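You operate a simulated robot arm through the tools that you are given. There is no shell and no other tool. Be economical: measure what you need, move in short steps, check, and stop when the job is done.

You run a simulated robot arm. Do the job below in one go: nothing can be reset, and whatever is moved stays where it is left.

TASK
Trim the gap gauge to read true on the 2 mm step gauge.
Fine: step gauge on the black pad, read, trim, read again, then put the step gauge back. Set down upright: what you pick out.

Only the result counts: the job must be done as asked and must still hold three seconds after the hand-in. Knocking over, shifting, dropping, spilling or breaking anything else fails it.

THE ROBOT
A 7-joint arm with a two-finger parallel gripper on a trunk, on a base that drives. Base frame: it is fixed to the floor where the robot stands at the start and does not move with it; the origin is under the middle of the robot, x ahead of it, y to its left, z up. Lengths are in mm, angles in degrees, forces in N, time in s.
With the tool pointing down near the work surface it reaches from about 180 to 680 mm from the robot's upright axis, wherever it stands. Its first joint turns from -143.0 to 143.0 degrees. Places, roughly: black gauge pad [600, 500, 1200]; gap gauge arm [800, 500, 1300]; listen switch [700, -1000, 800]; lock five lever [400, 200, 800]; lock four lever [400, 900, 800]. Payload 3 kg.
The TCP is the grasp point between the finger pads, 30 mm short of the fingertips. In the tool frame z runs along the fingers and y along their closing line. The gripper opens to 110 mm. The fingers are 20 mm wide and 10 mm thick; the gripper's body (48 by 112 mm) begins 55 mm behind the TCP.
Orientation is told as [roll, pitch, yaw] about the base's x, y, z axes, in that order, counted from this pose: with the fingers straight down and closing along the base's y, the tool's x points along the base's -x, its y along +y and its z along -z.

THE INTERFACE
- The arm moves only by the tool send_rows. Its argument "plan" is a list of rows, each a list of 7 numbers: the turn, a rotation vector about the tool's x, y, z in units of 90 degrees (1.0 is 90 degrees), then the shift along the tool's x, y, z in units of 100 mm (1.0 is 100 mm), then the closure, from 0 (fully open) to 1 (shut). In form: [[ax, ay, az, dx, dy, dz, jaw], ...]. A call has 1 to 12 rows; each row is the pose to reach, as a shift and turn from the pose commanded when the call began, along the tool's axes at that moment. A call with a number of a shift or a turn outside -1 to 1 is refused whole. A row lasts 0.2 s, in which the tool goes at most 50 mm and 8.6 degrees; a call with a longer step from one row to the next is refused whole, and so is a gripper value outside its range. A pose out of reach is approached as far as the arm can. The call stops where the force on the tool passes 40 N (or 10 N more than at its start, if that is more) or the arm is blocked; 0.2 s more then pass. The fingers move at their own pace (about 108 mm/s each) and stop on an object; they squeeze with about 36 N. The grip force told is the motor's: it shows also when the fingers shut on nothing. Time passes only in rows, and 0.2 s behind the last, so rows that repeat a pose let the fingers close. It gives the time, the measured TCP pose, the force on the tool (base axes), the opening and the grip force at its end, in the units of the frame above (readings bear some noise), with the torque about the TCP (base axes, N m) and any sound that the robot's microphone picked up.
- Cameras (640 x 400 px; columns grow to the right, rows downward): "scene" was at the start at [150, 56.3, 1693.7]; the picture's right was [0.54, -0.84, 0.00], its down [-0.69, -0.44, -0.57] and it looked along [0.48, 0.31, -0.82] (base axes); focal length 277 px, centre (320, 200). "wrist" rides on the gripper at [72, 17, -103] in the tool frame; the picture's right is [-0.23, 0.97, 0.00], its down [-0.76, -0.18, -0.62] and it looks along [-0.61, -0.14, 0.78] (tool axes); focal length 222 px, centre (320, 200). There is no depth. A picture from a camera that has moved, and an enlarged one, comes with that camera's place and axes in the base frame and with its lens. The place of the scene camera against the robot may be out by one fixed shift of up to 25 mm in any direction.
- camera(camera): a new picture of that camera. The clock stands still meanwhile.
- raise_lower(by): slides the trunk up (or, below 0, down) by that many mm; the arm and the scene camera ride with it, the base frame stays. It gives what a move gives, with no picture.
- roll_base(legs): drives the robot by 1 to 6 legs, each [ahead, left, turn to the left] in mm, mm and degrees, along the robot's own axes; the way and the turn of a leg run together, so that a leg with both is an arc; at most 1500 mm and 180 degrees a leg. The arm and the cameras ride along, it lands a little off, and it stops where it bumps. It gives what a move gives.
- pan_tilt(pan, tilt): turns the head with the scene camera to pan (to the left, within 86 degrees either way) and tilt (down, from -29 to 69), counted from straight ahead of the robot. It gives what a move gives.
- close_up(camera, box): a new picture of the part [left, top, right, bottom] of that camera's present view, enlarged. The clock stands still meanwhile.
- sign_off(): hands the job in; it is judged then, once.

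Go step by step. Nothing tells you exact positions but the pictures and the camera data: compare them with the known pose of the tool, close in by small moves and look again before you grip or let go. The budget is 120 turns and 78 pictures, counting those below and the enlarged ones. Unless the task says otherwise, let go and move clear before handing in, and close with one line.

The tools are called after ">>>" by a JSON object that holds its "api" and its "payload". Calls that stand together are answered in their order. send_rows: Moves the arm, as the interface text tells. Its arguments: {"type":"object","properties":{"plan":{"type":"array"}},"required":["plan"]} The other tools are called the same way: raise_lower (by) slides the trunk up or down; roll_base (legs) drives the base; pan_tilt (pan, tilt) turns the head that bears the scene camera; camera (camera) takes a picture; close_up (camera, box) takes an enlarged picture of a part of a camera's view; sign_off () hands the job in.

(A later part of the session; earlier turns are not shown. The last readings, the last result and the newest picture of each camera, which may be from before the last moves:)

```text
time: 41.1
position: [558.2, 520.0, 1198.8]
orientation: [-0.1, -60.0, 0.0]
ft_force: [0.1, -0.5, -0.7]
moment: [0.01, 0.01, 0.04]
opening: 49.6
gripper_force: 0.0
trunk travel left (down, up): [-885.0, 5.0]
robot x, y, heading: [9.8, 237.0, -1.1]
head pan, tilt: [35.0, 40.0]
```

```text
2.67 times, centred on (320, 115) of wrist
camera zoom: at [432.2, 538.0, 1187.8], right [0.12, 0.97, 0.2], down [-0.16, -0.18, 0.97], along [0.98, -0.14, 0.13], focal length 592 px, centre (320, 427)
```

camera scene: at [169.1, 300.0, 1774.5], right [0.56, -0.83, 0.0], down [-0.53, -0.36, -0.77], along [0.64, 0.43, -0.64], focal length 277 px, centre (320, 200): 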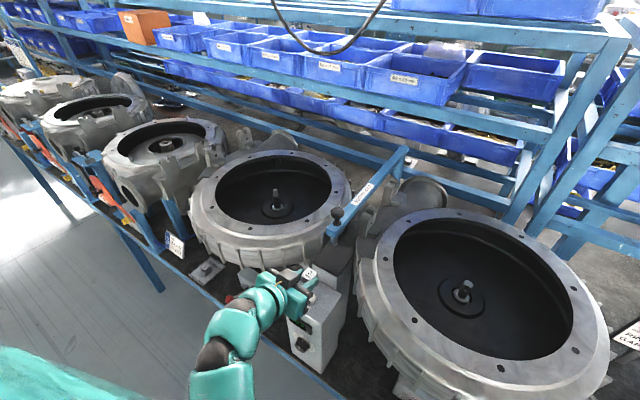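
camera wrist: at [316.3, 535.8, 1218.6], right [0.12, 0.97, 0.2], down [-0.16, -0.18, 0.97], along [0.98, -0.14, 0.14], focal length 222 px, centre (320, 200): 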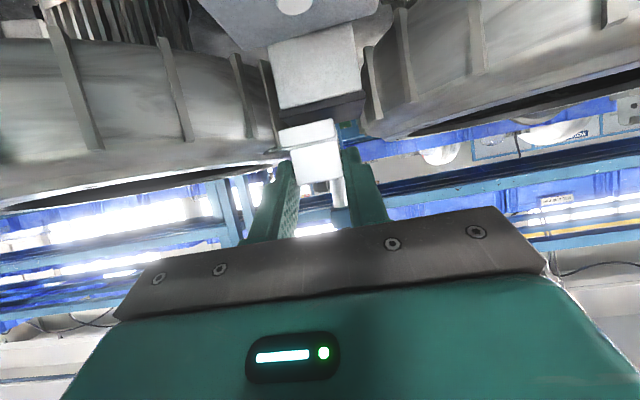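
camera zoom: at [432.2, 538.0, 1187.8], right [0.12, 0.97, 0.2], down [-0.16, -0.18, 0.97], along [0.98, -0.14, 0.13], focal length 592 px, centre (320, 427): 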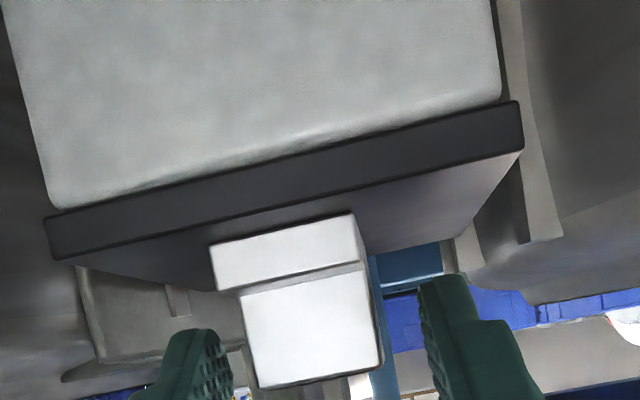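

The gauge stands upright on the pad; I note the place TCP as [558, 520, 1199]. I retreat straight back, close the fingers and go above the READ button (about [471, 522, 1103]).

>>> {"api": "send_rows", "payload": {"plan": [[0, 0, 0, 0.08, 0, -0.18, 0.55], [0, 0, 0, 0.16, 0, -0.37, 0.55], [0, 0, 0, 0.313, 0, -0.743, 0.55], [0, 0, 0, 0.313, 0, -0.743, 1.0], [0, 0, 0, 0.313, 0, -0.743, 1.0]]}}

>>> {"api": "send_rows", "payload": {"plan": [[0, 0, 0, 0.3, 0.01, 0.04, 1.0], [0, 0, 0, 0.6, 0.02, 0.078, 1.0], [0, 0, 0, 0.6, 0.02, 0.078, 1.0]]}}

>>> {"api": "camera", "payload": {"camera": "wrist"}}

>>> {"api": "close_up", "payload": {"camera": "scene", "box": [260, 200, 400, 390]}}

```text
time: 42.3
position: [478.2, 520.1, 1209.2]
orientation: [0.0, -60.0, -0.1]
ft_force: [-0.3, 0.4, -0.1]
moment: [-0.02, 0.03, 0.02]
opening: 0.0
gripper_force: 36.3
trunk travel left (down, up): [-885.0, 5.0]
robot x, y, heading: [7.6, 236.2, -1.1]
head pan, tilt: [35.0, 40.0]
```

```text
time: 43.1
position: [455.7, 523.7, 1152.2]
orientation: [-0.1, -60.0, 0.0]
ft_force: [-0.6, 0.0, 0.2]
moment: [0.01, 0.01, 0.05]
opening: 0.2
gripper_force: 36.2
trunk travel left (down, up): [-885.0, 5.0]
robot x, y, heading: [10.0, 235.8, -1.0]
head pan, tilt: [35.0, 40.0]
```

```text
37 pictures are left
camera wrist: at [329.7, 542.1, 1140.4], right [0.12, 0.97, 0.2], down [-0.16, -0.18, 0.97], along [0.98, -0.14, 0.13], focal length 222 px, centre (320, 200)
```

wrist: 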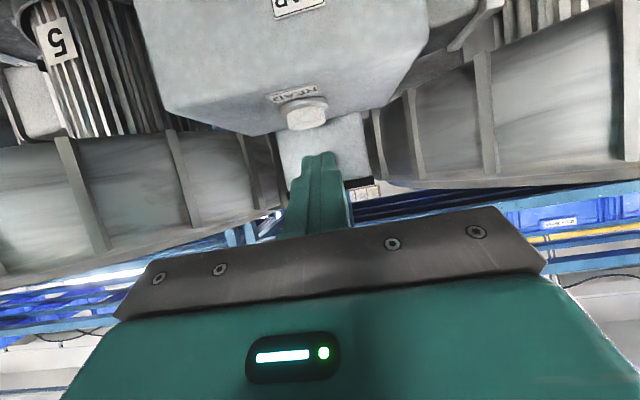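

```text
2.11 times, centred on (330, 295) of scene
camera zoom: at [170.2, 300.0, 1774.5], right [0.56, -0.83, 0.0], down [-0.53, -0.36, -0.77], along [0.64, 0.43, -0.64], focal length 583 px, centre (299, 0)
```

zoom: 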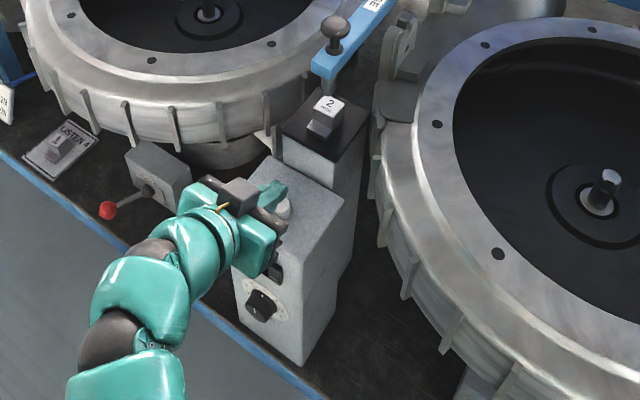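

The button is at about [471, 522.6, 1106]. I press down onto it gently with the closed fingertips.

>>> {"api": "send_rows", "payload": {"plan": [[0, 0, 0, 0.16, -0.01, 0.04, 1.0], [0, 0, 0, 0.19, -0.01, 0.052, 1.0], [0, 0, 0, 0.207, -0.01, 0.062, 1.0], [0, 0, 0, 0.225, -0.01, 0.072, 1.0], [0, 0, 0, 0.242, -0.01, 0.082, 1.0], [0, 0, 0, 0.26, -0.01, 0.092, 1.0]]}}

```text
time: 44.5
position: [450.3, 521.0, 1128.7]
orientation: [0.3, -60.3, -0.5]
ft_force: [3.3, 4.5, 21.1]
moment: [0.09, -0.55, 0.08]
opening: 0.0
gripper_force: 36.1
trunk travel left (down, up): [-885.0, 5.0]
robot x, y, heading: [13.9, 237.2, -0.9]
head pan, tilt: [35.0, 40.0]
heard: click
```

A click was heard, so the reading was taken. I lift off and back away to read the display.

>>> {"api": "send_rows", "payload": {"plan": [[0, 0, 0, -0.15, 0, -0.08, 1.0], [0, 0, 0, -0.26, 0, -0.15, 1.0], [0, 0, 0, -0.1, 0, -0.43, 1.0], [0, 0, 0, 0.06, 0, -0.71, 1.0], [0, 0, 0, 0.15, 0, -0.9, 1.0], [0, 0, 0, 0.15, 0, -0.9, 1.0]]}}

>>> {"api": "camera", "payload": {"camera": "wrist"}}

```text
time: 45.9
position: [365.8, 519.0, 1159.1]
orientation: [0.0, -60.1, -0.1]
ft_force: [0.3, -0.1, 0.2]
moment: [0.02, -0.01, -0.01]
opening: 0.0
gripper_force: 36.0
trunk travel left (down, up): [-885.0, 5.0]
robot x, y, heading: [8.7, 238.0, -1.1]
head pan, tilt: [35.0, 40.0]
```

```text
35 pictures are left
camera wrist: at [240.7, 538.6, 1147.8], right [0.12, 0.97, 0.2], down [-0.16, -0.18, 0.97], along [0.98, -0.14, 0.13], focal length 222 px, centre (320, 200)
```

wrist: 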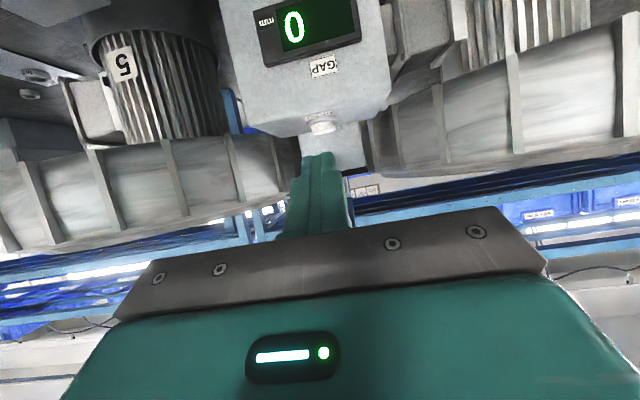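

>>> {"api": "close_up", "payload": {"camera": "wrist", "box": [230, 0, 390, 90]}}

>>> {"api": "close_up", "payload": {"camera": "scene", "box": [290, 190, 370, 370]}}

```text
4.00 times, centred on (310, 45) of wrist
camera zoom: at [240.7, 538.6, 1147.8], right [0.12, 0.97, 0.2], down [-0.16, -0.18, 0.97], along [0.98, -0.14, 0.13], focal length 888 px, centre (360, 820)
```

zoom: 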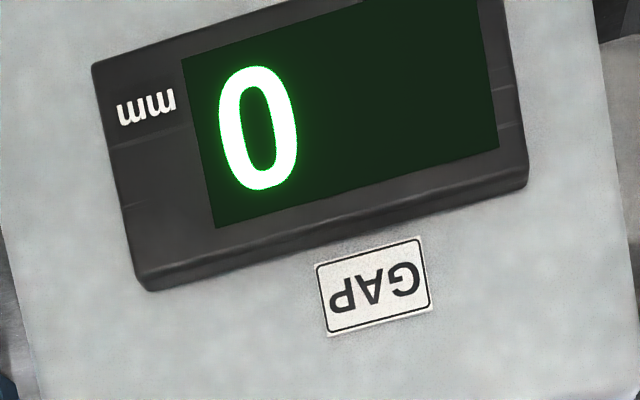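

```text
2.22 times, centred on (330, 280) of scene
camera zoom: at [170.5, 300.0, 1774.4], right [0.56, -0.83, 0.0], down [-0.53, -0.36, -0.77], along [0.64, 0.43, -0.64], focal length 616 px, centre (298, 22)
```

zoom: 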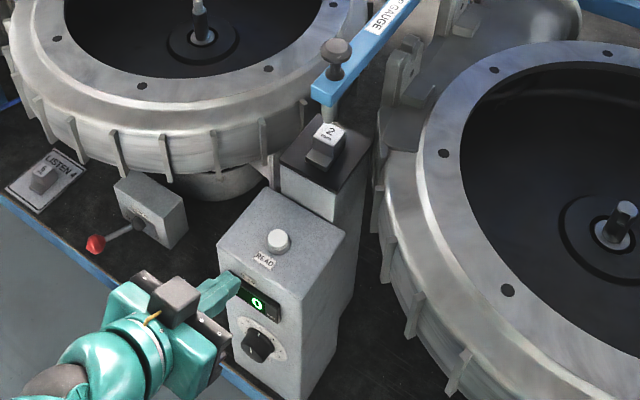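

The display reads 0 with the 2 mm gauge on the pad, so the trim should go up by 2. I back off, level the fingers, and lower to the dial to see it.

>>> {"api": "send_rows", "payload": {"plan": [[0, 0, 0, 0.13, 0.02, -0.22, 1.0], [0, 0, 0, 0.25, 0.04, -0.433, 1.0], [0, -0.09, 0, 0.25, 0.04, -0.433, 1.0], [0, -0.18, 0, 0.25, 0.04, -0.433, 0.7], [0, -0.26, 0, 0.25, 0.04, -0.433, 0.5], [0, -0.333, 0, 0.25, 0.04, -0.433, 0.5], [0, -0.333, 0, 0.25, 0.04, -0.433, 0.5]]}}

>>> {"api": "raise_lower", "payload": {"by": -220}}

>>> {"api": "camera", "payload": {"camera": "wrist"}}

>>> {"api": "close_up", "payload": {"camera": "wrist", "box": [200, 20, 420, 170]}}

```text
time: 47.5
position: [315.6, 526.0, 1158.3]
orientation: [149.6, -90.0, -149.7]
ft_force: [0.0, 0.6, 0.4]
moment: [0.0, -0.03, 0.01]
opening: 55.0
gripper_force: 0.1
trunk travel left (down, up): [-885.0, 5.0]
robot x, y, heading: [10.6, 239.2, -1.2]
head pan, tilt: [35.0, 40.0]
```

```text
time: 49.8
position: [315.9, 525.5, 938.3]
orientation: [-54.1, -89.9, 54.0]
ft_force: [0.9, 0.4, 1.1]
moment: [0.03, 0.01, 0.01]
opening: 54.9
gripper_force: 0.1
trunk travel left (down, up): [-665.0, 225.0]
robot x, y, heading: [9.6, 238.7, -1.2]
head pan, tilt: [35.0, 40.0]
```

```text
32 pictures are left
camera wrist: at [212.2, 543.6, 865.9], right [0.0, 0.97, 0.23], down [-0.62, -0.18, 0.76], along [0.78, -0.14, 0.61], focal length 222 px, centre (320, 200)
```

wrist: 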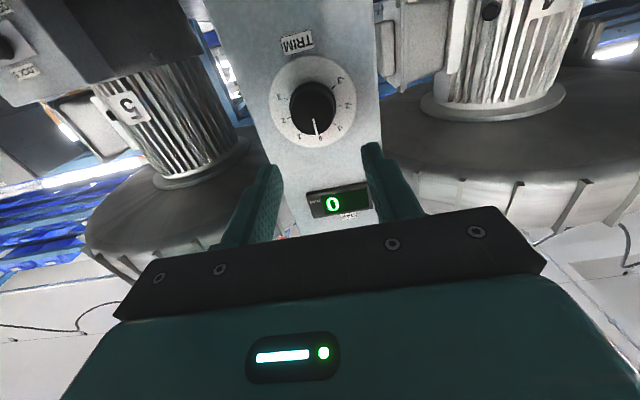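

```text
2.67 times, centred on (310, 95) of wrist
camera zoom: at [212.2, 543.6, 865.9], right [0.0, 0.97, 0.23], down [-0.62, -0.18, 0.76], along [0.78, -0.14, 0.61], focal length 592 px, centre (347, 480)
```

zoom: 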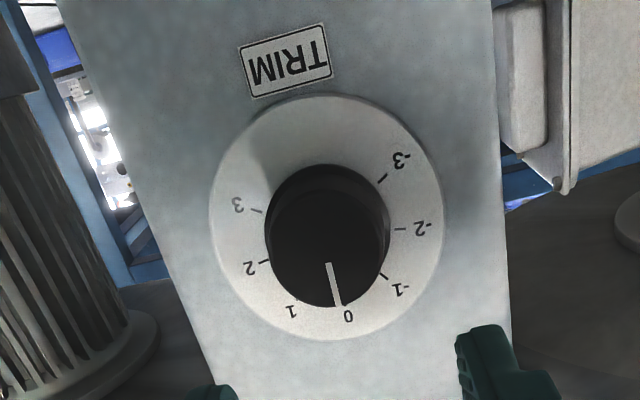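

The trim dial runs from -3 to 3 at about 37° per mark, with the pointer on 0. The knob is at about [412, 524, 923], so I align with it and move forward.

>>> {"api": "send_rows", "payload": {"plan": [[0, 0, 0, 0.15, -0.015, 0.2, 0.45], [0, 0, 0, 0.15, -0.015, 0.4, 0.45], [0, 0, 0, 0.15, -0.015, 0.6, 0.45], [0, 0, 0, 0.15, -0.015, 0.6, 0.45]]}}

>>> {"api": "camera", "payload": {"camera": "wrist"}}

>>> {"api": "close_up", "payload": {"camera": "scene", "box": [240, 260, 380, 400]}}

```text
time: 50.8
position: [375.4, 525.1, 923.5]
orientation: [-59.5, -90.1, 59.2]
ft_force: [-0.4, 0.3, -0.2]
moment: [0.0, 0.0, -0.01]
opening: 60.6
gripper_force: 0.2
trunk travel left (down, up): [-665.0, 225.0]
robot x, y, heading: [9.7, 238.8, -1.0]
head pan, tilt: [35.0, 40.0]
```

```text
30 pictures are left
camera wrist: at [272.6, 542.1, 850.0], right [0.0, 0.97, 0.23], down [-0.62, -0.18, 0.76], along [0.78, -0.14, 0.61], focal length 222 px, centre (320, 200)
```

wrist: 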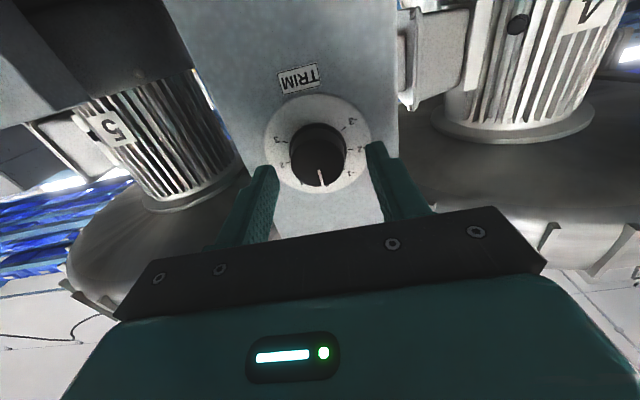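

```text
2.86 times, centred on (310, 330) of scene
camera zoom: at [169.9, 300.0, 1554.5], right [0.56, -0.83, 0.0], down [-0.53, -0.36, -0.77], along [0.64, 0.43, -0.64], focal length 791 px, centre (349, -171)
```

zoom: 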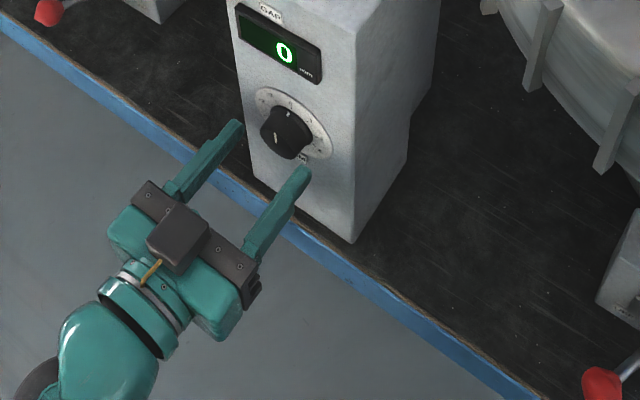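

The knob front triangulates to about [401, 526, 920]. I move 3 mm lower and 18 mm forward, then check.

>>> {"api": "send_rows", "payload": {"plan": [[0, 0, 0, 0.03, 0.005, 0.06, 0.45], [0, 0, 0, 0.03, 0.005, 0.12, 0.45], [0, 0, 0, 0.03, 0.005, 0.18, 0.45], [0, 0, 0, 0.03, 0.005, 0.18, 0.45]]}}

>>> {"api": "close_up", "payload": {"camera": "wrist", "box": [230, 70, 420, 220]}}

>>> {"api": "close_up", "payload": {"camera": "scene", "box": [270, 260, 370, 350]}}

```text
time: 51.8
position: [394.6, 524.1, 919.6]
orientation: [-43.1, -90.0, 43.1]
ft_force: [0.2, -0.1, -0.3]
moment: [0.01, 0.03, -0.01]
opening: 60.5
gripper_force: 0.0
trunk travel left (down, up): [-665.0, 225.0]
robot x, y, heading: [10.6, 234.9, -1.0]
head pan, tilt: [35.0, 40.0]
```

```text
2.67 times, centred on (325, 145) of wrist
camera zoom: at [290.5, 542.5, 846.9], right [0.0, 0.97, 0.23], down [-0.62, -0.18, 0.76], along [0.78, -0.14, 0.61], focal length 592 px, centre (307, 347)
```

zoom: 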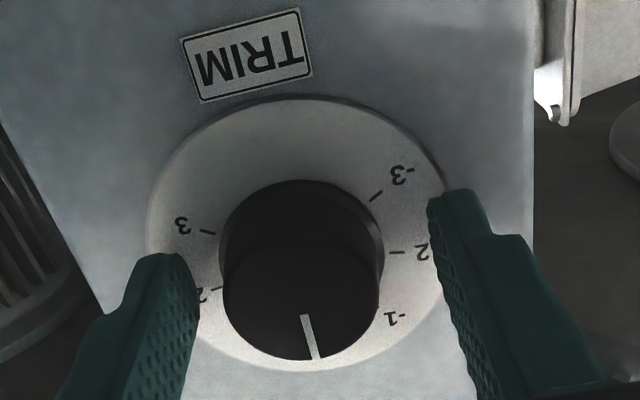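

```text
4.44 times, centred on (320, 305) of scene
camera zoom: at [170.0, 300.0, 1554.5], right [0.56, -0.83, 0.0], down [-0.53, -0.36, -0.77], along [0.64, 0.43, -0.64], focal length 1231 px, centre (320, -267)
```

zoom: 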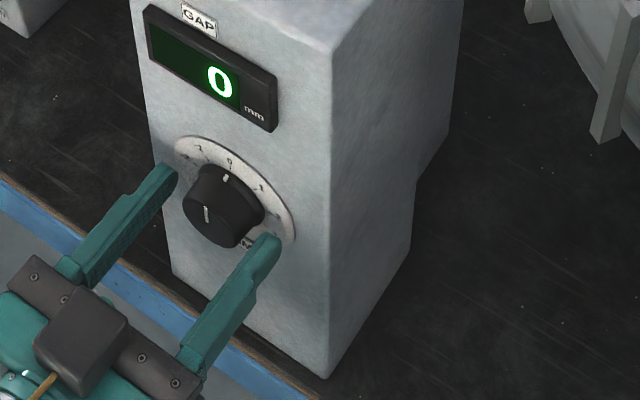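

The fingers straddle the knob. I close on it gently with a 2 mm lateral correction.

>>> {"api": "send_rows", "payload": {"plan": [[0, 0, 0, 0, -0.015, 0, 0.6], [0, 0, 0, 0, -0.015, 0, 0.8], [0, 0, 0, 0, -0.015, 0, 0.8], [0, 0, 0, 0, -0.015, 0, 0.8]]}}

```text
time: 52.8
position: [393.6, 521.1, 920.6]
orientation: [6.6, -90.0, -6.8]
ft_force: [-1.1, -9.8, -1.4]
moment: [0.07, -0.21, -0.49]
opening: 38.2
gripper_force: 45.0
trunk travel left (down, up): [-665.0, 225.0]
robot x, y, heading: [6.6, 237.4, -1.1]
head pan, tilt: [35.0, 40.0]
```

Gripped (38 mm diameter). I relieve the side load and turn clockwise by about 73° in small steps.

>>> {"api": "send_rows", "payload": {"plan": [[0, 0, 0, 0, -0.015, 0, 0.8], [0, 0, 0.08, 0, -0.02, 0, 0.8], [0, 0, 0.16, 0, -0.02, 0, 0.8], [0, 0, 0.24, 0, -0.02, 0, 0.8], [0, 0, 0.32, 0, -0.02, 0, 0.8], [0, 0, 0.4, 0, -0.02, 0, 0.8], [0, 0, 0.4, 0, -0.02, 0, 0.8]]}}

>>> {"api": "close_up", "payload": {"camera": "scene", "box": [270, 260, 370, 350]}}

```text
time: 54.4
position: [393.0, 523.8, 919.5]
orientation: [90.1, -54.0, -89.9]
ft_force: [9.6, 34.8, 13.7]
moment: [-0.15, 0.3, 1.73]
opening: 38.1
gripper_force: 45.1
trunk travel left (down, up): [-665.0, 225.0]
robot x, y, heading: [9.9, 237.2, -1.0]
head pan, tilt: [35.0, 40.0]
```

```text
4.44 times, centred on (320, 305) of scene
camera zoom: at [170.6, 304.4, 1554.5], right [0.56, -0.83, 0.0], down [-0.53, -0.36, -0.76], along [0.64, 0.43, -0.64], focal length 1231 px, centre (320, -267)
```

zoom: 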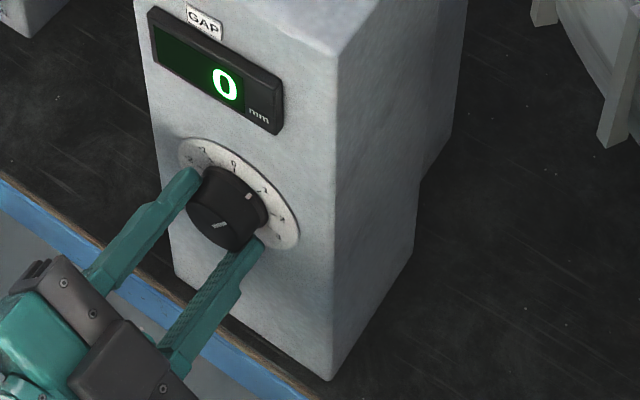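

The pointer has reached about 1, with a side load of 35 N. I relieve that before continuing.

>>> {"api": "send_rows", "payload": {"plan": [[0, 0, 0, 0.004, 0.013, 0.003, 0.8], [0, 0, 0, 0.0066, 0.026, 0.005, 0.8], [0, 0, 0, 0.0066, 0.026, 0.005, 0.8]]}}

```text
time: 55.2
position: [392.7, 525.3, 919.7]
orientation: [90.0, -54.2, -90.0]
ft_force: [3.0, 26.7, 10.2]
moment: [-0.11, -0.11, 0.77]
opening: 38.4
gripper_force: 44.7
trunk travel left (down, up): [-665.0, 225.0]
robot x, y, heading: [9.6, 235.2, -1.0]
head pan, tilt: [35.0, 40.0]
```

>>> {"api": "send_rows", "payload": {"plan": [[0, 0, 0, 0.005, 0.02, 0.003, 0.8], [0, 0, 0, 0.01, 0.045, 0.003, 0.8], [0, 0, 0, 0.01, 0.045, 0.003, 0.8]]}}

```text
time: 56.0
position: [393.5, 524.2, 921.2]
orientation: [89.7, -54.2, -90.2]
ft_force: [-22.5, -16.1, -15.7]
moment: [0.14, -0.2, -1.33]
opening: 38.0
gripper_force: 45.2
trunk travel left (down, up): [-665.0, 225.0]
robot x, y, heading: [12.6, 235.7, -1.0]
head pan, tilt: [35.0, 40.0]
```

>>> {"api": "send_rows", "payload": {"plan": [[0, 0, 0, -0.004, -0.019, -0.015, 0.8], [0, 0, 0.08, -0.004, -0.019, -0.015, 0.8], [0, 0, 0.16, -0.004, -0.019, -0.015, 0.8], [0, 0, 0.24, -0.004, -0.019, -0.015, 0.8], [0, 0, 0.24, -0.004, -0.019, -0.015, 0.8]]}}

>>> {"api": "close_up", "payload": {"camera": "scene", "box": [270, 260, 370, 350]}}

```text
time: 57.2
position: [393.4, 527.1, 922.6]
orientation: [89.9, -32.3, -90.1]
ft_force: [-5.3, -7.3, -20.2]
moment: [0.14, 0.89, 0.19]
opening: 38.1
gripper_force: 45.2
trunk travel left (down, up): [-665.0, 225.0]
robot x, y, heading: [11.5, 234.8, -1.0]
head pan, tilt: [35.0, 40.0]
```

```text
4.44 times, centred on (320, 305) of scene
camera zoom: at [170.7, 300.0, 1554.4], right [0.56, -0.83, 0.0], down [-0.53, -0.36, -0.77], along [0.64, 0.43, -0.64], focal length 1231 px, centre (320, -267)
```

zoom: 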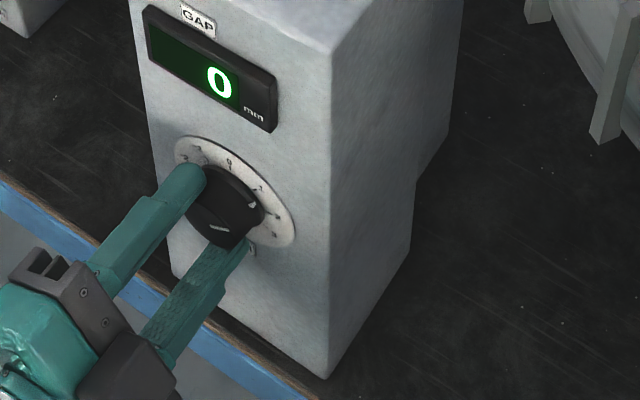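

Turned 57° so far, and I need about 73°. I continue with relief.

>>> {"api": "send_rows", "payload": {"plan": [[0, 0, 0.04, 0.002, -0.02, 0, 0.8], [0, 0, 0.11, 0.002, -0.02, 0, 0.8], [0, 0, 0.172, 0.002, -0.02, 0, 0.8], [0, 0, 0.172, 0.002, -0.02, 0, 0.8]]}}

>>> {"api": "close_up", "payload": {"camera": "scene", "box": [300, 280, 345, 325]}}

```text
time: 58.2
position: [393.8, 525.7, 923.7]
orientation: [90.1, -16.8, -90.2]
ft_force: [9.0, 10.6, 8.5]
moment: [-0.04, -0.16, 0.58]
opening: 38.1
gripper_force: 45.3
trunk travel left (down, up): [-665.0, 225.0]
robot x, y, heading: [9.4, 232.8, -1.0]
head pan, tilt: [35.0, 40.0]
```

```text
8.89 times, centred on (322, 302) of scene
camera zoom: at [170.7, 301.3, 1554.6], right [0.56, -0.83, 0.0], down [-0.53, -0.36, -0.77], along [0.64, 0.43, -0.64], focal length 2462 px, centre (298, -711)
```

zoom: 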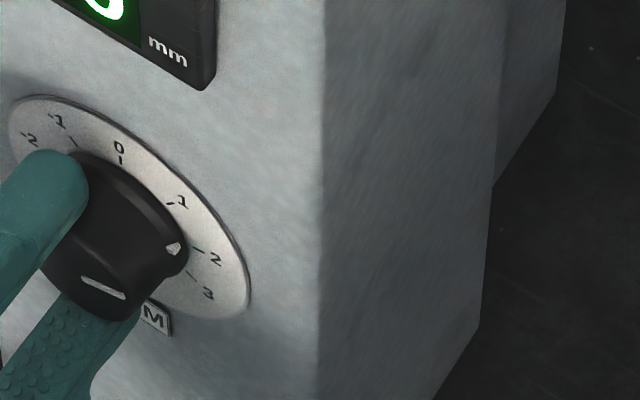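

The pointer appears to be at 2. I release, back off and check.

>>> {"api": "send_rows", "payload": {"plan": [[0, 0, 0, 0, 0, 0, 0.6], [0, 0, 0, 0, 0, 0, 0.45], [0, 0, 0, 0, 0, 0, 0.45], [0, 0, 0, 0, 0, -0.2, 0.45], [0, 0, 0, 0, 0, -0.4, 0.45], [0, 0, 0, 0, 0, -0.6, 0.45], [0, 0, 0, 0, 0, -0.6, 0.45]]}}

>>> {"api": "camera", "payload": {"camera": "wrist"}}

>>> {"api": "close_up", "payload": {"camera": "scene", "box": [290, 270, 345, 325]}}

```text
time: 59.8
position: [332.5, 527.3, 919.3]
orientation: [90.0, -17.0, -90.1]
ft_force: [-0.6, 0.1, 0.3]
moment: [0.04, 0.0, 0.0]
opening: 60.6
gripper_force: 0.1
trunk travel left (down, up): [-665.0, 225.0]
robot x, y, heading: [9.5, 237.6, -0.9]
head pan, tilt: [35.0, 40.0]
```

```text
23 pictures are left
camera wrist: at [229.6, 602.9, 915.3], right [0.0, 0.07, 1.0], down [-0.62, -0.78, 0.05], along [0.78, -0.62, 0.04], focal length 222 px, centre (320, 200)
```

wrist: 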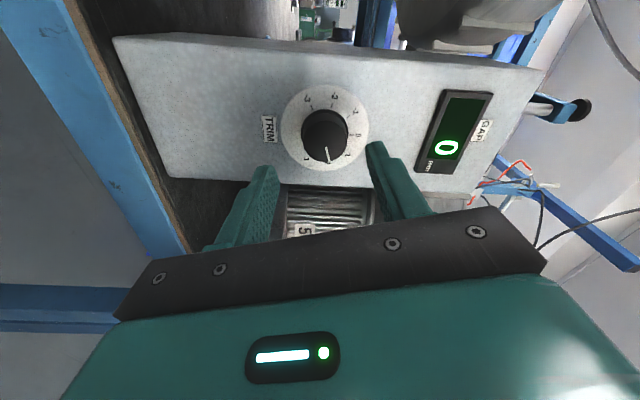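

```text
7.27 times, centred on (318, 298) of scene
camera zoom: at [170.2, 300.0, 1554.5], right [0.56, -0.83, 0.0], down [-0.53, -0.36, -0.77], along [0.64, 0.43, -0.64], focal length 2014 px, centre (338, -509)
```

zoom: 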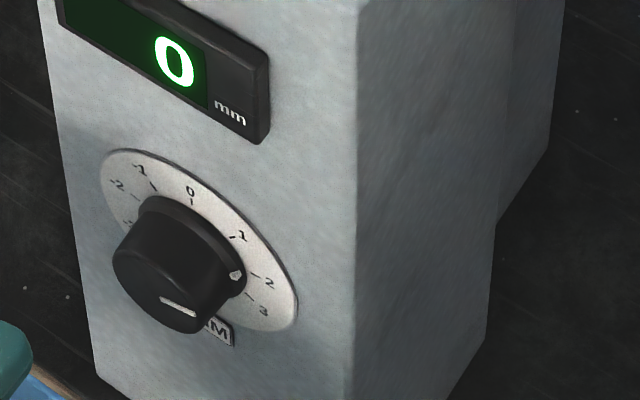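

>>> {"api": "close_up", "payload": {"camera": "wrist", "box": [265, 75, 385, 180]}}

```text
3.81 times, centred on (325, 128) of wrist
camera zoom: at [229.6, 602.9, 915.3], right [0.0, 0.07, 1.0], down [-0.62, -0.78, 0.05], along [0.78, -0.62, 0.04], focal length 846 px, centre (301, 476)
```

zoom: 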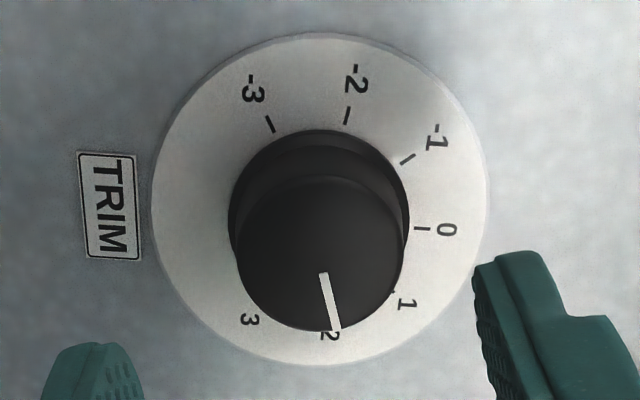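

The frontal view shows a mark spacing of about 40°, so the pointer is some 7–8° short of 2. I regrip and nudge it by that amount.

>>> {"api": "send_rows", "payload": {"plan": [[0, 0, 0, -0.025, 0.013, 0.2, 0.45], [0, 0, 0, -0.025, 0.013, 0.4, 0.45], [0, 0, 0, -0.025, 0.013, 0.6, 0.45], [0, 0, 0, -0.025, 0.013, 0.6, 0.6], [0, 0, 0, -0.025, 0.013, 0.6, 0.8], [0, 0, 0, -0.025, 0.013, 0.6, 0.8], [0, 0, 0, -0.025, 0.013, 0.6, 0.8]]}}

```text
time: 61.4
position: [394.7, 524.3, 923.7]
orientation: [90.2, -16.8, -90.2]
ft_force: [11.1, 10.5, 27.2]
moment: [-0.08, -0.61, 0.79]
opening: 38.5
gripper_force: 44.7
trunk travel left (down, up): [-665.0, 225.0]
robot x, y, heading: [11.2, 233.2, -1.1]
head pan, tilt: [35.0, 40.0]
```

>>> {"api": "send_rows", "payload": {"plan": [[0, 0, 0, 0.005, 0.02, 0, 0.8], [0, 0, 0.04, 0.005, 0.025, 0, 0.8], [0, 0, 0.085, 0.005, 0.025, 0, 0.8], [0, 0, 0.085, 0.005, 0.025, 0, 0.8]]}}

>>> {"api": "send_rows", "payload": {"plan": [[0, 0, 0, 0, 0, 0, 0.6], [0, 0, 0, 0, 0, 0, 0.45], [0, 0, 0, 0, 0, 0, 0.45], [0, 0, 0, 0, 0, -0.2, 0.45], [0, 0, 0, 0, 0, -0.4, 0.45], [0, 0, 0, 0, 0, -0.6, 0.45], [0, 0, 0, 0, 0, -0.6, 0.45]]}}

>>> {"api": "close_up", "payload": {"camera": "wrist", "box": [265, 75, 385, 180]}}

```text
time: 62.4
position: [394.3, 524.6, 925.2]
orientation: [90.1, -9.3, -90.1]
ft_force: [23.7, 14.9, 22.9]
moment: [-0.05, -0.63, 0.5]
opening: 38.2
gripper_force: 45.0
trunk travel left (down, up): [-665.0, 225.0]
robot x, y, heading: [4.9, 232.3, -1.2]
head pan, tilt: [35.0, 40.0]
```

```text
time: 64.0
position: [332.0, 522.0, 924.5]
orientation: [90.0, -9.3, -90.1]
ft_force: [1.3, 0.2, 0.8]
moment: [0.02, 0.02, -0.01]
opening: 60.4
gripper_force: 0.0
trunk travel left (down, up): [-665.0, 225.0]
robot x, y, heading: [9.9, 237.8, -1.0]
head pan, tilt: [35.0, 40.0]
```

```text
3.81 times, centred on (325, 128) of wrist
camera zoom: at [229.9, 598.9, 929.3], right [0.0, -0.07, 1.0], down [-0.63, -0.78, -0.05], along [0.78, -0.62, -0.04], focal length 846 px, centre (301, 476)
```

zoom: 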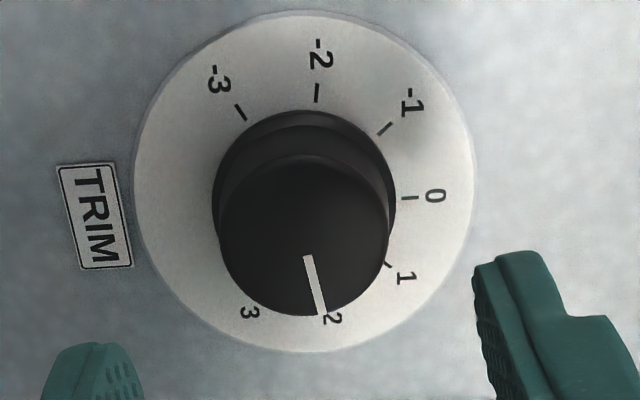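

The pointer now lines up with 2. I return the wrist to its earlier orientation and go back up for the second reading.

>>> {"api": "send_rows", "payload": {"plan": [[0, 0, -0.09, 0, 0, 0, 0.6], [0, 0, -0.18, 0, 0, 0, 0.8], [0, 0, -0.27, 0, 0, 0, 1], [0, 0, -0.36, 0, 0, 0, 1], [0, 0, -0.45, 0, 0, 0, 1], [0, 0, -0.54, 0, 0, 0, 1], [0, 0, -0.63, 0, 0, 0, 1], [0, 0, -0.72, 0, 0, 0, 1], [0, 0, -0.81, 0, 0, 0, 1], [0, 0, -0.897, 0, 0, 0, 1], [0, 0, -0.897, 0, 0, 0, 1]]}}

>>> {"api": "raise_lower", "payload": {"by": 220}}

>>> {"api": "send_rows", "payload": {"plan": [[0, 0.09, 0, 0, 0, 0, 1], [0, 0.18, 0, 0, 0, 0, 1], [0, 0.26, 0, 0, 0, 0, 1], [0, 0.333, 0, 0, 0, 0, 1], [0, 0.333, 0, 0, 0, 0, 1]]}}

```text
time: 66.4
position: [332.6, 525.1, 925.0]
orientation: [-78.9, -89.9, 78.7]
ft_force: [-0.9, 0.2, -0.5]
moment: [0.05, -0.01, 0.04]
opening: 0.0
gripper_force: 35.9
trunk travel left (down, up): [-665.0, 225.0]
robot x, y, heading: [9.1, 237.6, -1.3]
head pan, tilt: [35.0, 40.0]
```

```text
time: 68.8
position: [332.1, 524.4, 1144.7]
orientation: [-45.6, -90.0, 45.5]
ft_force: [-0.9, 0.1, -0.9]
moment: [0.0, -0.01, 0.01]
opening: 0.1
gripper_force: 35.5
trunk travel left (down, up): [-885.0, 5.0]
robot x, y, heading: [7.2, 237.5, -1.0]
head pan, tilt: [35.0, 40.0]
```

```text
time: 70.0
position: [331.7, 523.2, 1145.7]
orientation: [0.0, -60.0, 0.0]
ft_force: [-1.2, 0.1, 0.0]
moment: [0.01, 0.02, 0.01]
opening: 0.0
gripper_force: 36.2
trunk travel left (down, up): [-885.0, 5.0]
robot x, y, heading: [11.2, 231.0, -0.9]
head pan, tilt: [35.0, 40.0]
```

The orientation is restored. I move over the READ button and press it.

>>> {"api": "send_rows", "payload": {"plan": [[0, 0, 0, -0.22, -0.01, 0.3, 1], [0, 0, 0, -0.45, -0.01, 0.62, 1], [0, 0, 0, -0.677, -0.015, 0.972, 1], [0, 0, 0, -0.677, -0.015, 0.972, 1]]}}

>>> {"api": "send_rows", "payload": {"plan": [[0, 0, 0, 0.15, 0, 0.087, 1], [0, 0, 0, 0.19, 0, 0.11, 1], [0, 0, 0, 0.207, 0, 0.12, 1], [0, 0, 0, 0.225, 0, 0.13, 1], [0, 0, 0, 0.242, 0, 0.14, 1], [0, 0, 0, 0.26, 0, 0.15, 1]]}}

```text
time: 71.0
position: [450.9, 517.2, 1152.9]
orientation: [-0.2, -60.2, -0.1]
ft_force: [0.3, 0.0, 0.8]
moment: [0.02, 0.0, 0.02]
opening: 0.0
gripper_force: 36.2
trunk travel left (down, up): [-885.0, 5.0]
robot x, y, heading: [13.3, 238.1, -1.4]
head pan, tilt: [35.0, 40.0]
```

```text
time: 72.3
position: [451.2, 521.6, 1126.5]
orientation: [0.4, -60.3, -0.6]
ft_force: [1.4, -3.0, 29.7]
moment: [-0.08, -0.65, -0.24]
opening: 0.0
gripper_force: 36.0
trunk travel left (down, up): [-885.0, 5.0]
robot x, y, heading: [8.1, 235.2, -1.2]
head pan, tilt: [35.0, 40.0]
heard: click
```

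Click heard again. I lift off and read the display.

>>> {"api": "send_rows", "payload": {"plan": [[0, 0, 0, -0.15, 0, -0.08, 1.0], [0, 0, 0, -0.26, 0, -0.15, 1.0], [0, 0, 0, -0.1, 0, -0.43, 1.0], [0, 0, 0, 0.06, 0, -0.71, 1.0], [0, 0, 0, 0.15, 0, -0.9, 1.0], [0, 0, 0, 0.15, 0, -0.9, 1.0]]}}

>>> {"api": "camera", "payload": {"camera": "wrist"}}

>>> {"api": "close_up", "payload": {"camera": "scene", "box": [270, 190, 380, 370]}}

```text
time: 73.8
position: [364.2, 524.1, 1157.5]
orientation: [-0.1, -60.0, -0.2]
ft_force: [0.7, -0.6, 1.4]
moment: [-0.03, 0.03, -0.04]
opening: 0.3
gripper_force: 36.6
trunk travel left (down, up): [-885.0, 5.0]
robot x, y, heading: [12.1, 238.0, -1.3]
head pan, tilt: [35.0, 40.0]
```

```text
19 pictures are left
camera wrist: at [238.7, 541.9, 1146.2], right [0.12, 0.97, 0.2], down [-0.16, -0.18, 0.97], along [0.98, -0.14, 0.13], focal length 222 px, centre (320, 200)
```

wrist: 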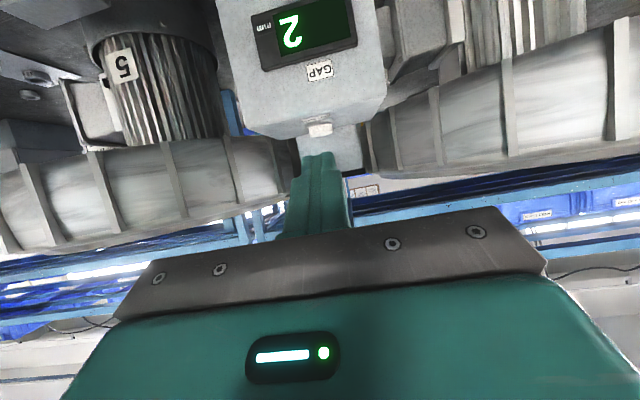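

```text
2.22 times, centred on (325, 280) of scene
camera zoom: at [170.5, 300.1, 1774.4], right [0.56, -0.83, 0.0], down [-0.53, -0.36, -0.77], along [0.64, 0.43, -0.64], focal length 616 px, centre (309, 22)
```

zoom: 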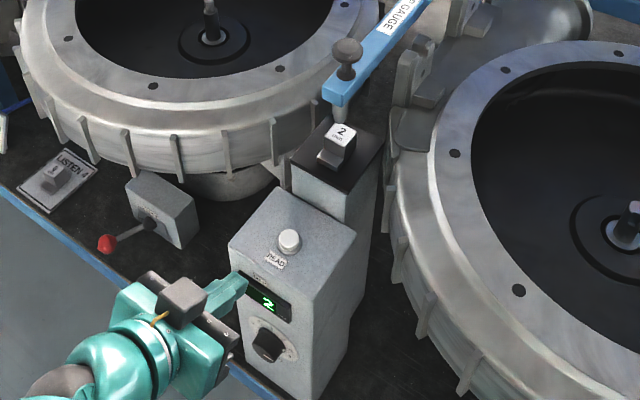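

It now reads 2 — true. Next I fetch the gauge: I open to 50 mm and come in along the same path.

>>> {"api": "send_rows", "payload": {"plan": [[0, 0, 0, -0.3, -0.02, 0, 0.8], [0, 0, 0, -0.583, -0.03, 0.01, 0.55], [0, 0, 0, -0.583, -0.03, 0.01, 0.55]]}}

>>> {"api": "send_rows", "payload": {"plan": [[0, 0, 0, -0.2, 0, 0.35, 0.55], [0, 0, 0, -0.437, 0, 0.717, 0.55], [0, 0, 0, -0.437, 0, 0.717, 0.55]]}}

>>> {"api": "close_up", "payload": {"camera": "wrist", "box": [220, 40, 420, 190]}}

```text
time: 74.5
position: [395.7, 520.8, 1204.9]
orientation: [-0.3, -60.0, 0.0]
ft_force: [0.0, 0.3, -0.4]
moment: [0.0, 0.02, 0.02]
opening: 49.3
gripper_force: 0.0
trunk travel left (down, up): [-885.0, 5.0]
robot x, y, heading: [11.0, 234.0, -1.0]
head pan, tilt: [35.0, 40.0]
```

```text
time: 75.3
position: [475.7, 521.9, 1208.1]
orientation: [0.0, -60.0, -0.1]
ft_force: [0.3, 1.2, -0.7]
moment: [0.01, 0.02, -0.01]
opening: 49.5
gripper_force: 0.2
trunk travel left (down, up): [-885.0, 5.0]
robot x, y, heading: [12.2, 236.9, -1.3]
head pan, tilt: [35.0, 40.0]
```

```text
2.67 times, centred on (320, 115) of wrist
camera zoom: at [351.0, 541.1, 1196.0], right [0.12, 0.97, 0.2], down [-0.16, -0.18, 0.97], along [0.98, -0.14, 0.14], focal length 592 px, centre (320, 427)
```

zoom: 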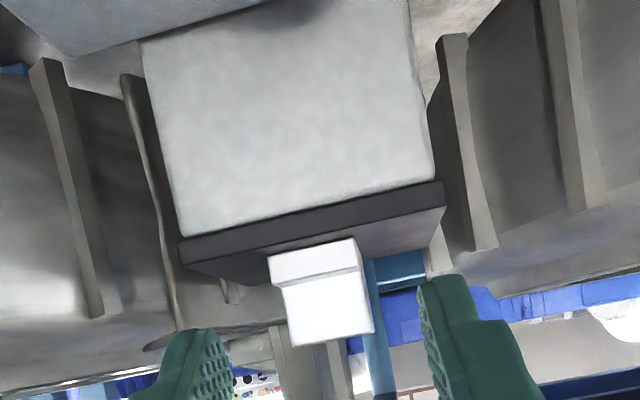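

>>> {"api": "send_rows", "payload": {"plan": [[0, 0, 0, -0.08, 0.01, 0.19, 0.55], [0, 0, 0, -0.17, 0.01, 0.38, 0.55], [0, 0, 0, -0.25, 0.01, 0.57, 0.55], [0, 0, 0, -0.335, 0.01, 0.759, 0.55], [0, 0, 0, -0.335, 0.01, 0.759, 0.55]]}}

>>> {"api": "close_up", "payload": {"camera": "wrist", "box": [220, 40, 420, 190]}}

```text
time: 76.5
position: [560.6, 521.4, 1199.1]
orientation: [0.0, -60.0, -0.1]
ft_force: [-0.2, -0.2, -0.7]
moment: [-0.01, -0.01, 0.02]
opening: 49.7
gripper_force: 0.0
trunk travel left (down, up): [-885.0, 5.0]
robot x, y, heading: [11.7, 235.9, -1.1]
head pan, tilt: [35.0, 40.0]
```

```text
2.67 times, centred on (320, 115) of wrist
camera zoom: at [434.3, 539.9, 1187.7], right [0.12, 0.97, 0.2], down [-0.16, -0.18, 0.97], along [0.98, -0.14, 0.14], focal length 592 px, centre (320, 427)
```

zoom: 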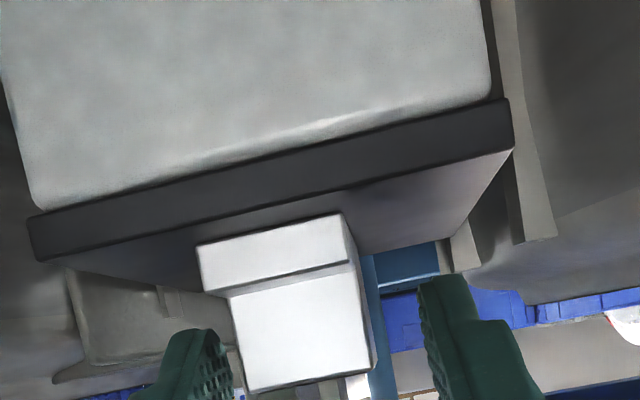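

I shift by 2 mm to match the earlier grip, close, then lift slightly.

>>> {"api": "send_rows", "payload": {"plan": [[0, 0, 0, 0.01, -0.022, -0.017, 0.55], [0, 0, 0, 0.01, -0.022, -0.017, 0.7], [0, 0, 0, 0.01, -0.022, -0.017, 0.85], [0, 0, 0, 0.01, -0.022, -0.017, 0.85], [0, 0, 0, 0.01, -0.022, -0.017, 0.85]]}}

>>> {"api": "send_rows", "payload": {"plan": [[0, 0, 0, -0.03, 0, -0.017, 0.85], [0, 0, 0, -0.052, 0, -0.03, 0.85], [0, 0, 0, -0.052, 0, -0.03, 0.85]]}}

>>> {"api": "close_up", "payload": {"camera": "wrist", "box": [220, 40, 420, 190]}}

```text
time: 77.8
position: [558.4, 518.7, 1198.5]
orientation: [0.0, -59.9, -0.1]
ft_force: [0.6, -0.5, 0.7]
moment: [-0.03, -0.08, -0.03]
opening: 29.5
gripper_force: 35.7
trunk travel left (down, up): [-885.0, 5.0]
robot x, y, heading: [12.6, 236.3, -1.2]
head pan, tilt: [35.0, 40.0]
```

```text
time: 78.5
position: [558.2, 518.7, 1204.5]
orientation: [-0.2, -60.0, -0.1]
ft_force: [0.3, 0.2, -1.8]
moment: [-0.02, 0.01, 0.02]
opening: 29.3
gripper_force: 36.0
trunk travel left (down, up): [-885.0, 5.0]
robot x, y, heading: [13.4, 237.7, -0.9]
head pan, tilt: [35.0, 40.0]
```

```text
2.67 times, centred on (320, 115) of wrist
camera zoom: at [433.5, 537.0, 1193.7], right [0.12, 0.97, 0.2], down [-0.16, -0.18, 0.97], along [0.98, -0.14, 0.13], focal length 592 px, centre (320, 427)
```

zoom: 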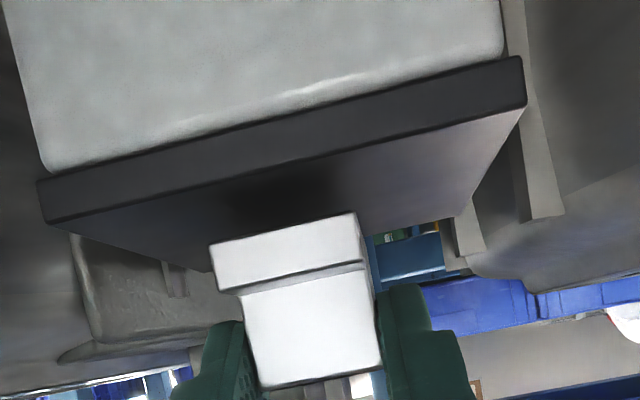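

The gauge is in hand again. I retract straight back, then down in the aisle, and drive right.

>>> {"api": "send_rows", "payload": {"plan": [[0, 0, 0, 0.1, 0, -0.173, 0.85], [0, 0, 0, 0.2, 0, -0.346, 0.85], [0, 0, 0, 0.4, 0, -0.693, 0.85], [0, 0, 0, 0.4, 0, -0.693, 0.85]]}}

>>> {"api": "send_rows", "payload": {"plan": [[0, 0, 0, 0.18, 0, -0.3, 0.85], [0, 0, 0, 0.38, 0, -0.6, 0.85], [0, 0, 0, 0.5, 0, -0.866, 0.85], [0, 0, 0, 0.5, 0, -0.866, 0.85]]}}

>>> {"api": "send_rows", "payload": {"plan": [[0, 0, 0, 0.27, 0, -0.07, 0.85], [0, 0, 0, 0.55, 0, -0.15, 0.85], [0, 0, 0, 0.82, 0, -0.22, 0.85], [0, 0, 0, 0.82, 0, -0.22, 0.85]]}}

>>> {"api": "roll_base", "payload": {"legs": [[0, -880, 0]]}}

```text
time: 79.5
position: [481.8, 517.0, 1206.5]
orientation: [0.0, -60.0, -0.3]
ft_force: [0.1, 0.5, -2.2]
moment: [0.0, 0.03, 0.01]
opening: 29.2
gripper_force: 36.0
trunk travel left (down, up): [-885.0, 5.0]
robot x, y, heading: [11.8, 239.4, -0.9]
head pan, tilt: [35.0, 40.0]
```

```text
time: 80.5
position: [381.6, 517.7, 1206.1]
orientation: [-0.2, -60.0, -0.1]
ft_force: [0.5, 0.7, -2.3]
moment: [-0.01, 0.03, -0.02]
opening: 29.4
gripper_force: 36.4
trunk travel left (down, up): [-885.0, 5.0]
robot x, y, heading: [11.1, 240.1, -1.3]
head pan, tilt: [35.0, 40.0]
```

```text
time: 81.5
position: [321.4, 518.9, 1145.6]
orientation: [0.0, -60.0, -0.1]
ft_force: [0.4, 0.6, -2.8]
moment: [0.0, 0.04, 0.0]
opening: 29.3
gripper_force: 35.8
trunk travel left (down, up): [-885.0, 5.0]
robot x, y, heading: [6.3, 234.8, -1.2]
head pan, tilt: [35.0, 40.0]
```

```text
time: 86.2
position: [303.4, -360.6, 1145.8]
orientation: [0.1, -60.0, -0.2]
ft_force: [-0.3, -0.5, -1.6]
moment: [0.02, 0.05, -0.01]
opening: 29.4
gripper_force: 35.9
trunk travel left (down, up): [-885.0, 5.0]
robot x, y, heading: [-6.5, -641.5, -1.2]
head pan, tilt: [35.0, 40.0]
```

Back at the home spot side. I move to above the original place with the original yaw of -6°.

>>> {"api": "send_rows", "payload": {"plan": [[0.02, 0, 0.011, 0.12, 0.1, 0.26, 0.85], [0.04, 0, 0.022, 0.24, 0.2, 0.52, 0.85], [0.0577, 0, 0.0333, 0.356, 0.29, 0.783, 0.85], [0.0577, 0, 0.0333, 0.356, 0.29, 0.783, 0.85]]}}

>>> {"api": "send_rows", "payload": {"plan": [[0, 0, 0, 0.1, 0.024, 0.32, 0.85], [0, 0, 0, 0.195, 0.048, 0.641, 0.85], [0, 0, 0, 0.195, 0.048, 0.641, 0.85]]}}

>>> {"api": "raise_lower", "payload": {"by": -100}}

```text
time: 87.2
position: [356.7, -331.0, 1074.8]
orientation: [-0.1, -60.0, -6.2]
ft_force: [1.0, -0.6, -1.4]
moment: [0.01, 0.04, 0.0]
opening: 29.4
gripper_force: 36.6
trunk travel left (down, up): [-885.0, 5.0]
robot x, y, heading: [-9.0, -641.4, -1.1]
head pan, tilt: [35.0, 40.0]
```

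```text
time: 88.0
position: [400.7, -330.2, 1024.5]
orientation: [0.1, -60.0, -6.2]
ft_force: [-0.4, 0.1, -1.1]
moment: [0.02, 0.03, -0.04]
opening: 29.5
gripper_force: 35.9
trunk travel left (down, up): [-885.0, 5.0]
robot x, y, heading: [-7.0, -645.3, -0.9]
head pan, tilt: [35.0, 40.0]
```

```text
time: 89.3
position: [401.4, -331.6, 925.4]
orientation: [0.0, -60.0, -6.1]
ft_force: [0.0, -0.3, -2.3]
moment: [-0.03, 0.02, -0.02]
opening: 29.5
gripper_force: 36.3
trunk travel left (down, up): [-785.0, 105.0]
robot x, y, heading: [-3.4, -640.9, -1.3]
head pan, tilt: [35.0, 40.0]
```

>>> {"api": "send_rows", "payload": {"plan": [[0, 0, 0, 0, 0.023, 0.25, 0.85], [0, 0, 0, -0.002, 0.046, 0.504, 0.85], [0, 0, 0, -0.002, 0.046, 0.504, 0.85]]}}

>>> {"api": "raise_lower", "payload": {"by": -80}}

>>> {"api": "camera", "payload": {"camera": "wrist"}}

```text
time: 90.1
position: [445.3, -330.7, 900.8]
orientation: [0.0, -59.9, -6.2]
ft_force: [-0.9, -0.1, -2.6]
moment: [0.0, 0.08, 0.0]
opening: 29.5
gripper_force: 36.1
trunk travel left (down, up): [-785.0, 105.0]
robot x, y, heading: [-6.8, -644.5, -1.0]
head pan, tilt: [35.0, 40.0]
```

```text
time: 91.3
position: [445.3, -331.3, 820.9]
orientation: [0.0, -60.0, -6.2]
ft_force: [1.3, 0.1, -1.6]
moment: [0.0, 0.04, -0.02]
opening: 29.5
gripper_force: 36.0
trunk travel left (down, up): [-705.0, 185.0]
robot x, y, heading: [-7.3, -642.3, -1.1]
head pan, tilt: [35.0, 40.0]
```

```text
14 pictures are left
camera wrist: at [322.4, -299.8, 809.0], right [0.22, 0.96, 0.2], down [-0.18, -0.16, 0.97], along [0.96, -0.25, 0.13], focal length 222 px, centre (320, 200)
```

wrist: 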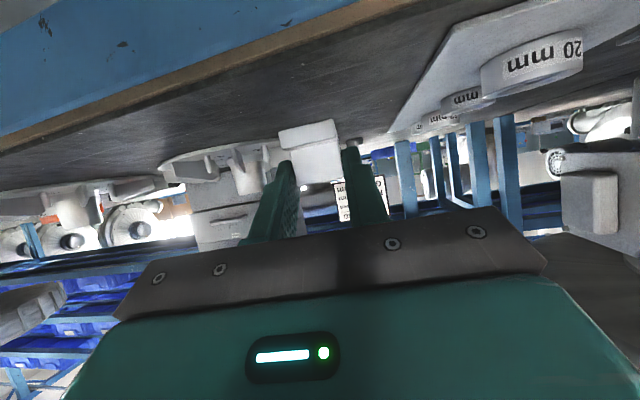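

The view matches the earlier lift. I lower 20 mm, then use fine steps with force sensing.

>>> {"api": "raise_lower", "payload": {"by": -21}}

>>> {"api": "send_rows", "payload": {"plan": [[0, 0, 0, 0.009, 0, 0.005, 0.85], [0, 0, 0, 0.017, 0, 0.01, 0.85], [0, 0, 0, 0.026, 0, 0.015, 0.85], [0, 0, 0, 0.026, 0, 0.015, 0.85]]}}

```text
time: 92.0
position: [445.3, -332.0, 800.4]
orientation: [0.0, -60.0, -6.2]
ft_force: [-0.1, 0.3, -2.1]
moment: [-0.01, 0.07, 0.02]
opening: 29.2
gripper_force: 35.7
trunk travel left (down, up): [-684.0, 206.0]
robot x, y, heading: [-3.8, -644.9, -1.2]
head pan, tilt: [35.0, 40.0]
```

```text
time: 93.0
position: [444.7, -331.2, 795.6]
orientation: [-0.2, -60.0, -6.1]
ft_force: [0.4, -0.4, -1.7]
moment: [0.01, 0.02, -0.01]
opening: 29.4
gripper_force: 35.9
trunk travel left (down, up): [-684.0, 206.0]
robot x, y, heading: [-5.2, -642.5, -0.8]
head pan, tilt: [35.0, 40.0]
```

>>> {"api": "send_rows", "payload": {"plan": [[0, 0, 0, 0.006, 0, 0.0035, 0.85], [0, 0, 0, 0.012, 0, 0.007, 0.85], [0, 0, 0, 0.012, 0, 0.007, 0.85]]}}

```text
time: 93.8
position: [445.9, -330.4, 795.6]
orientation: [-0.1, -59.9, -6.1]
ft_force: [0.7, 0.0, -2.1]
moment: [0.06, -0.01, -0.01]
opening: 29.5
gripper_force: 36.3
trunk travel left (down, up): [-684.0, 206.0]
robot x, y, heading: [-10.2, -641.5, -1.0]
head pan, tilt: [35.0, 40.0]
```

>>> {"api": "send_rows", "payload": {"plan": [[0, 0, 0, 0.006, 0, 0.0035, 0.85], [0, 0, 0, 0.012, 0, 0.007, 0.85], [0, 0, 0, 0.012, 0, 0.007, 0.85]]}}

```text
time: 94.6
position: [445.0, -331.0, 795.0]
orientation: [0.1, -60.1, -6.4]
ft_force: [3.3, 2.9, 7.0]
moment: [0.23, -0.06, -0.03]
opening: 29.1
gripper_force: 36.4
trunk travel left (down, up): [-684.0, 206.0]
robot x, y, heading: [-4.2, -642.5, -1.4]
head pan, tilt: [35.0, 40.0]
```

Contact at z ≈ 795, the original pick height. I release and withdraw straight up.

>>> {"api": "send_rows", "payload": {"plan": [[0, 0, 0, 0, 0, 0, 0.7], [0, 0, 0, 0, 0, 0, 0.5], [0, 0, 0, 0, 0, 0, 0.4], [0, 0, 0, 0, 0, 0, 0.4]]}}

>>> {"api": "raise_lower", "payload": {"by": 80}}

>>> {"api": "camera", "payload": {"camera": "wrist"}}

```text
time: 95.6
position: [444.9, -331.0, 793.5]
orientation: [-0.2, -59.9, -6.1]
ft_force: [-0.3, 0.4, -0.4]
moment: [0.02, -0.03, 0.0]
opening: 66.1
gripper_force: 0.0
trunk travel left (down, up): [-684.0, 206.0]
robot x, y, heading: [-5.8, -642.8, -1.0]
head pan, tilt: [35.0, 40.0]
```

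```text
time: 96.7
position: [444.8, -331.1, 874.1]
orientation: [0.0, -60.0, -6.0]
ft_force: [-0.3, -0.8, -0.5]
moment: [0.02, 0.01, 0.01]
opening: 65.8
gripper_force: 0.0
trunk travel left (down, up): [-764.0, 126.0]
robot x, y, heading: [-4.8, -648.9, -1.0]
head pan, tilt: [35.0, 40.0]
```

```text
13 pictures are left
camera wrist: at [321.9, -299.8, 862.5], right [0.22, 0.96, 0.2], down [-0.18, -0.16, 0.97], along [0.96, -0.25, 0.13], focal length 222 px, centre (320, 200)
```

wrist: 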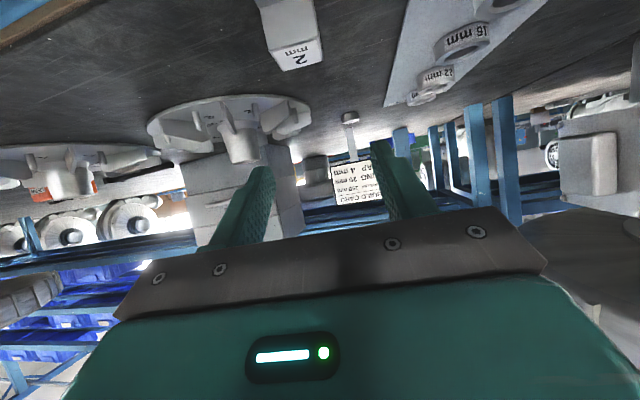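

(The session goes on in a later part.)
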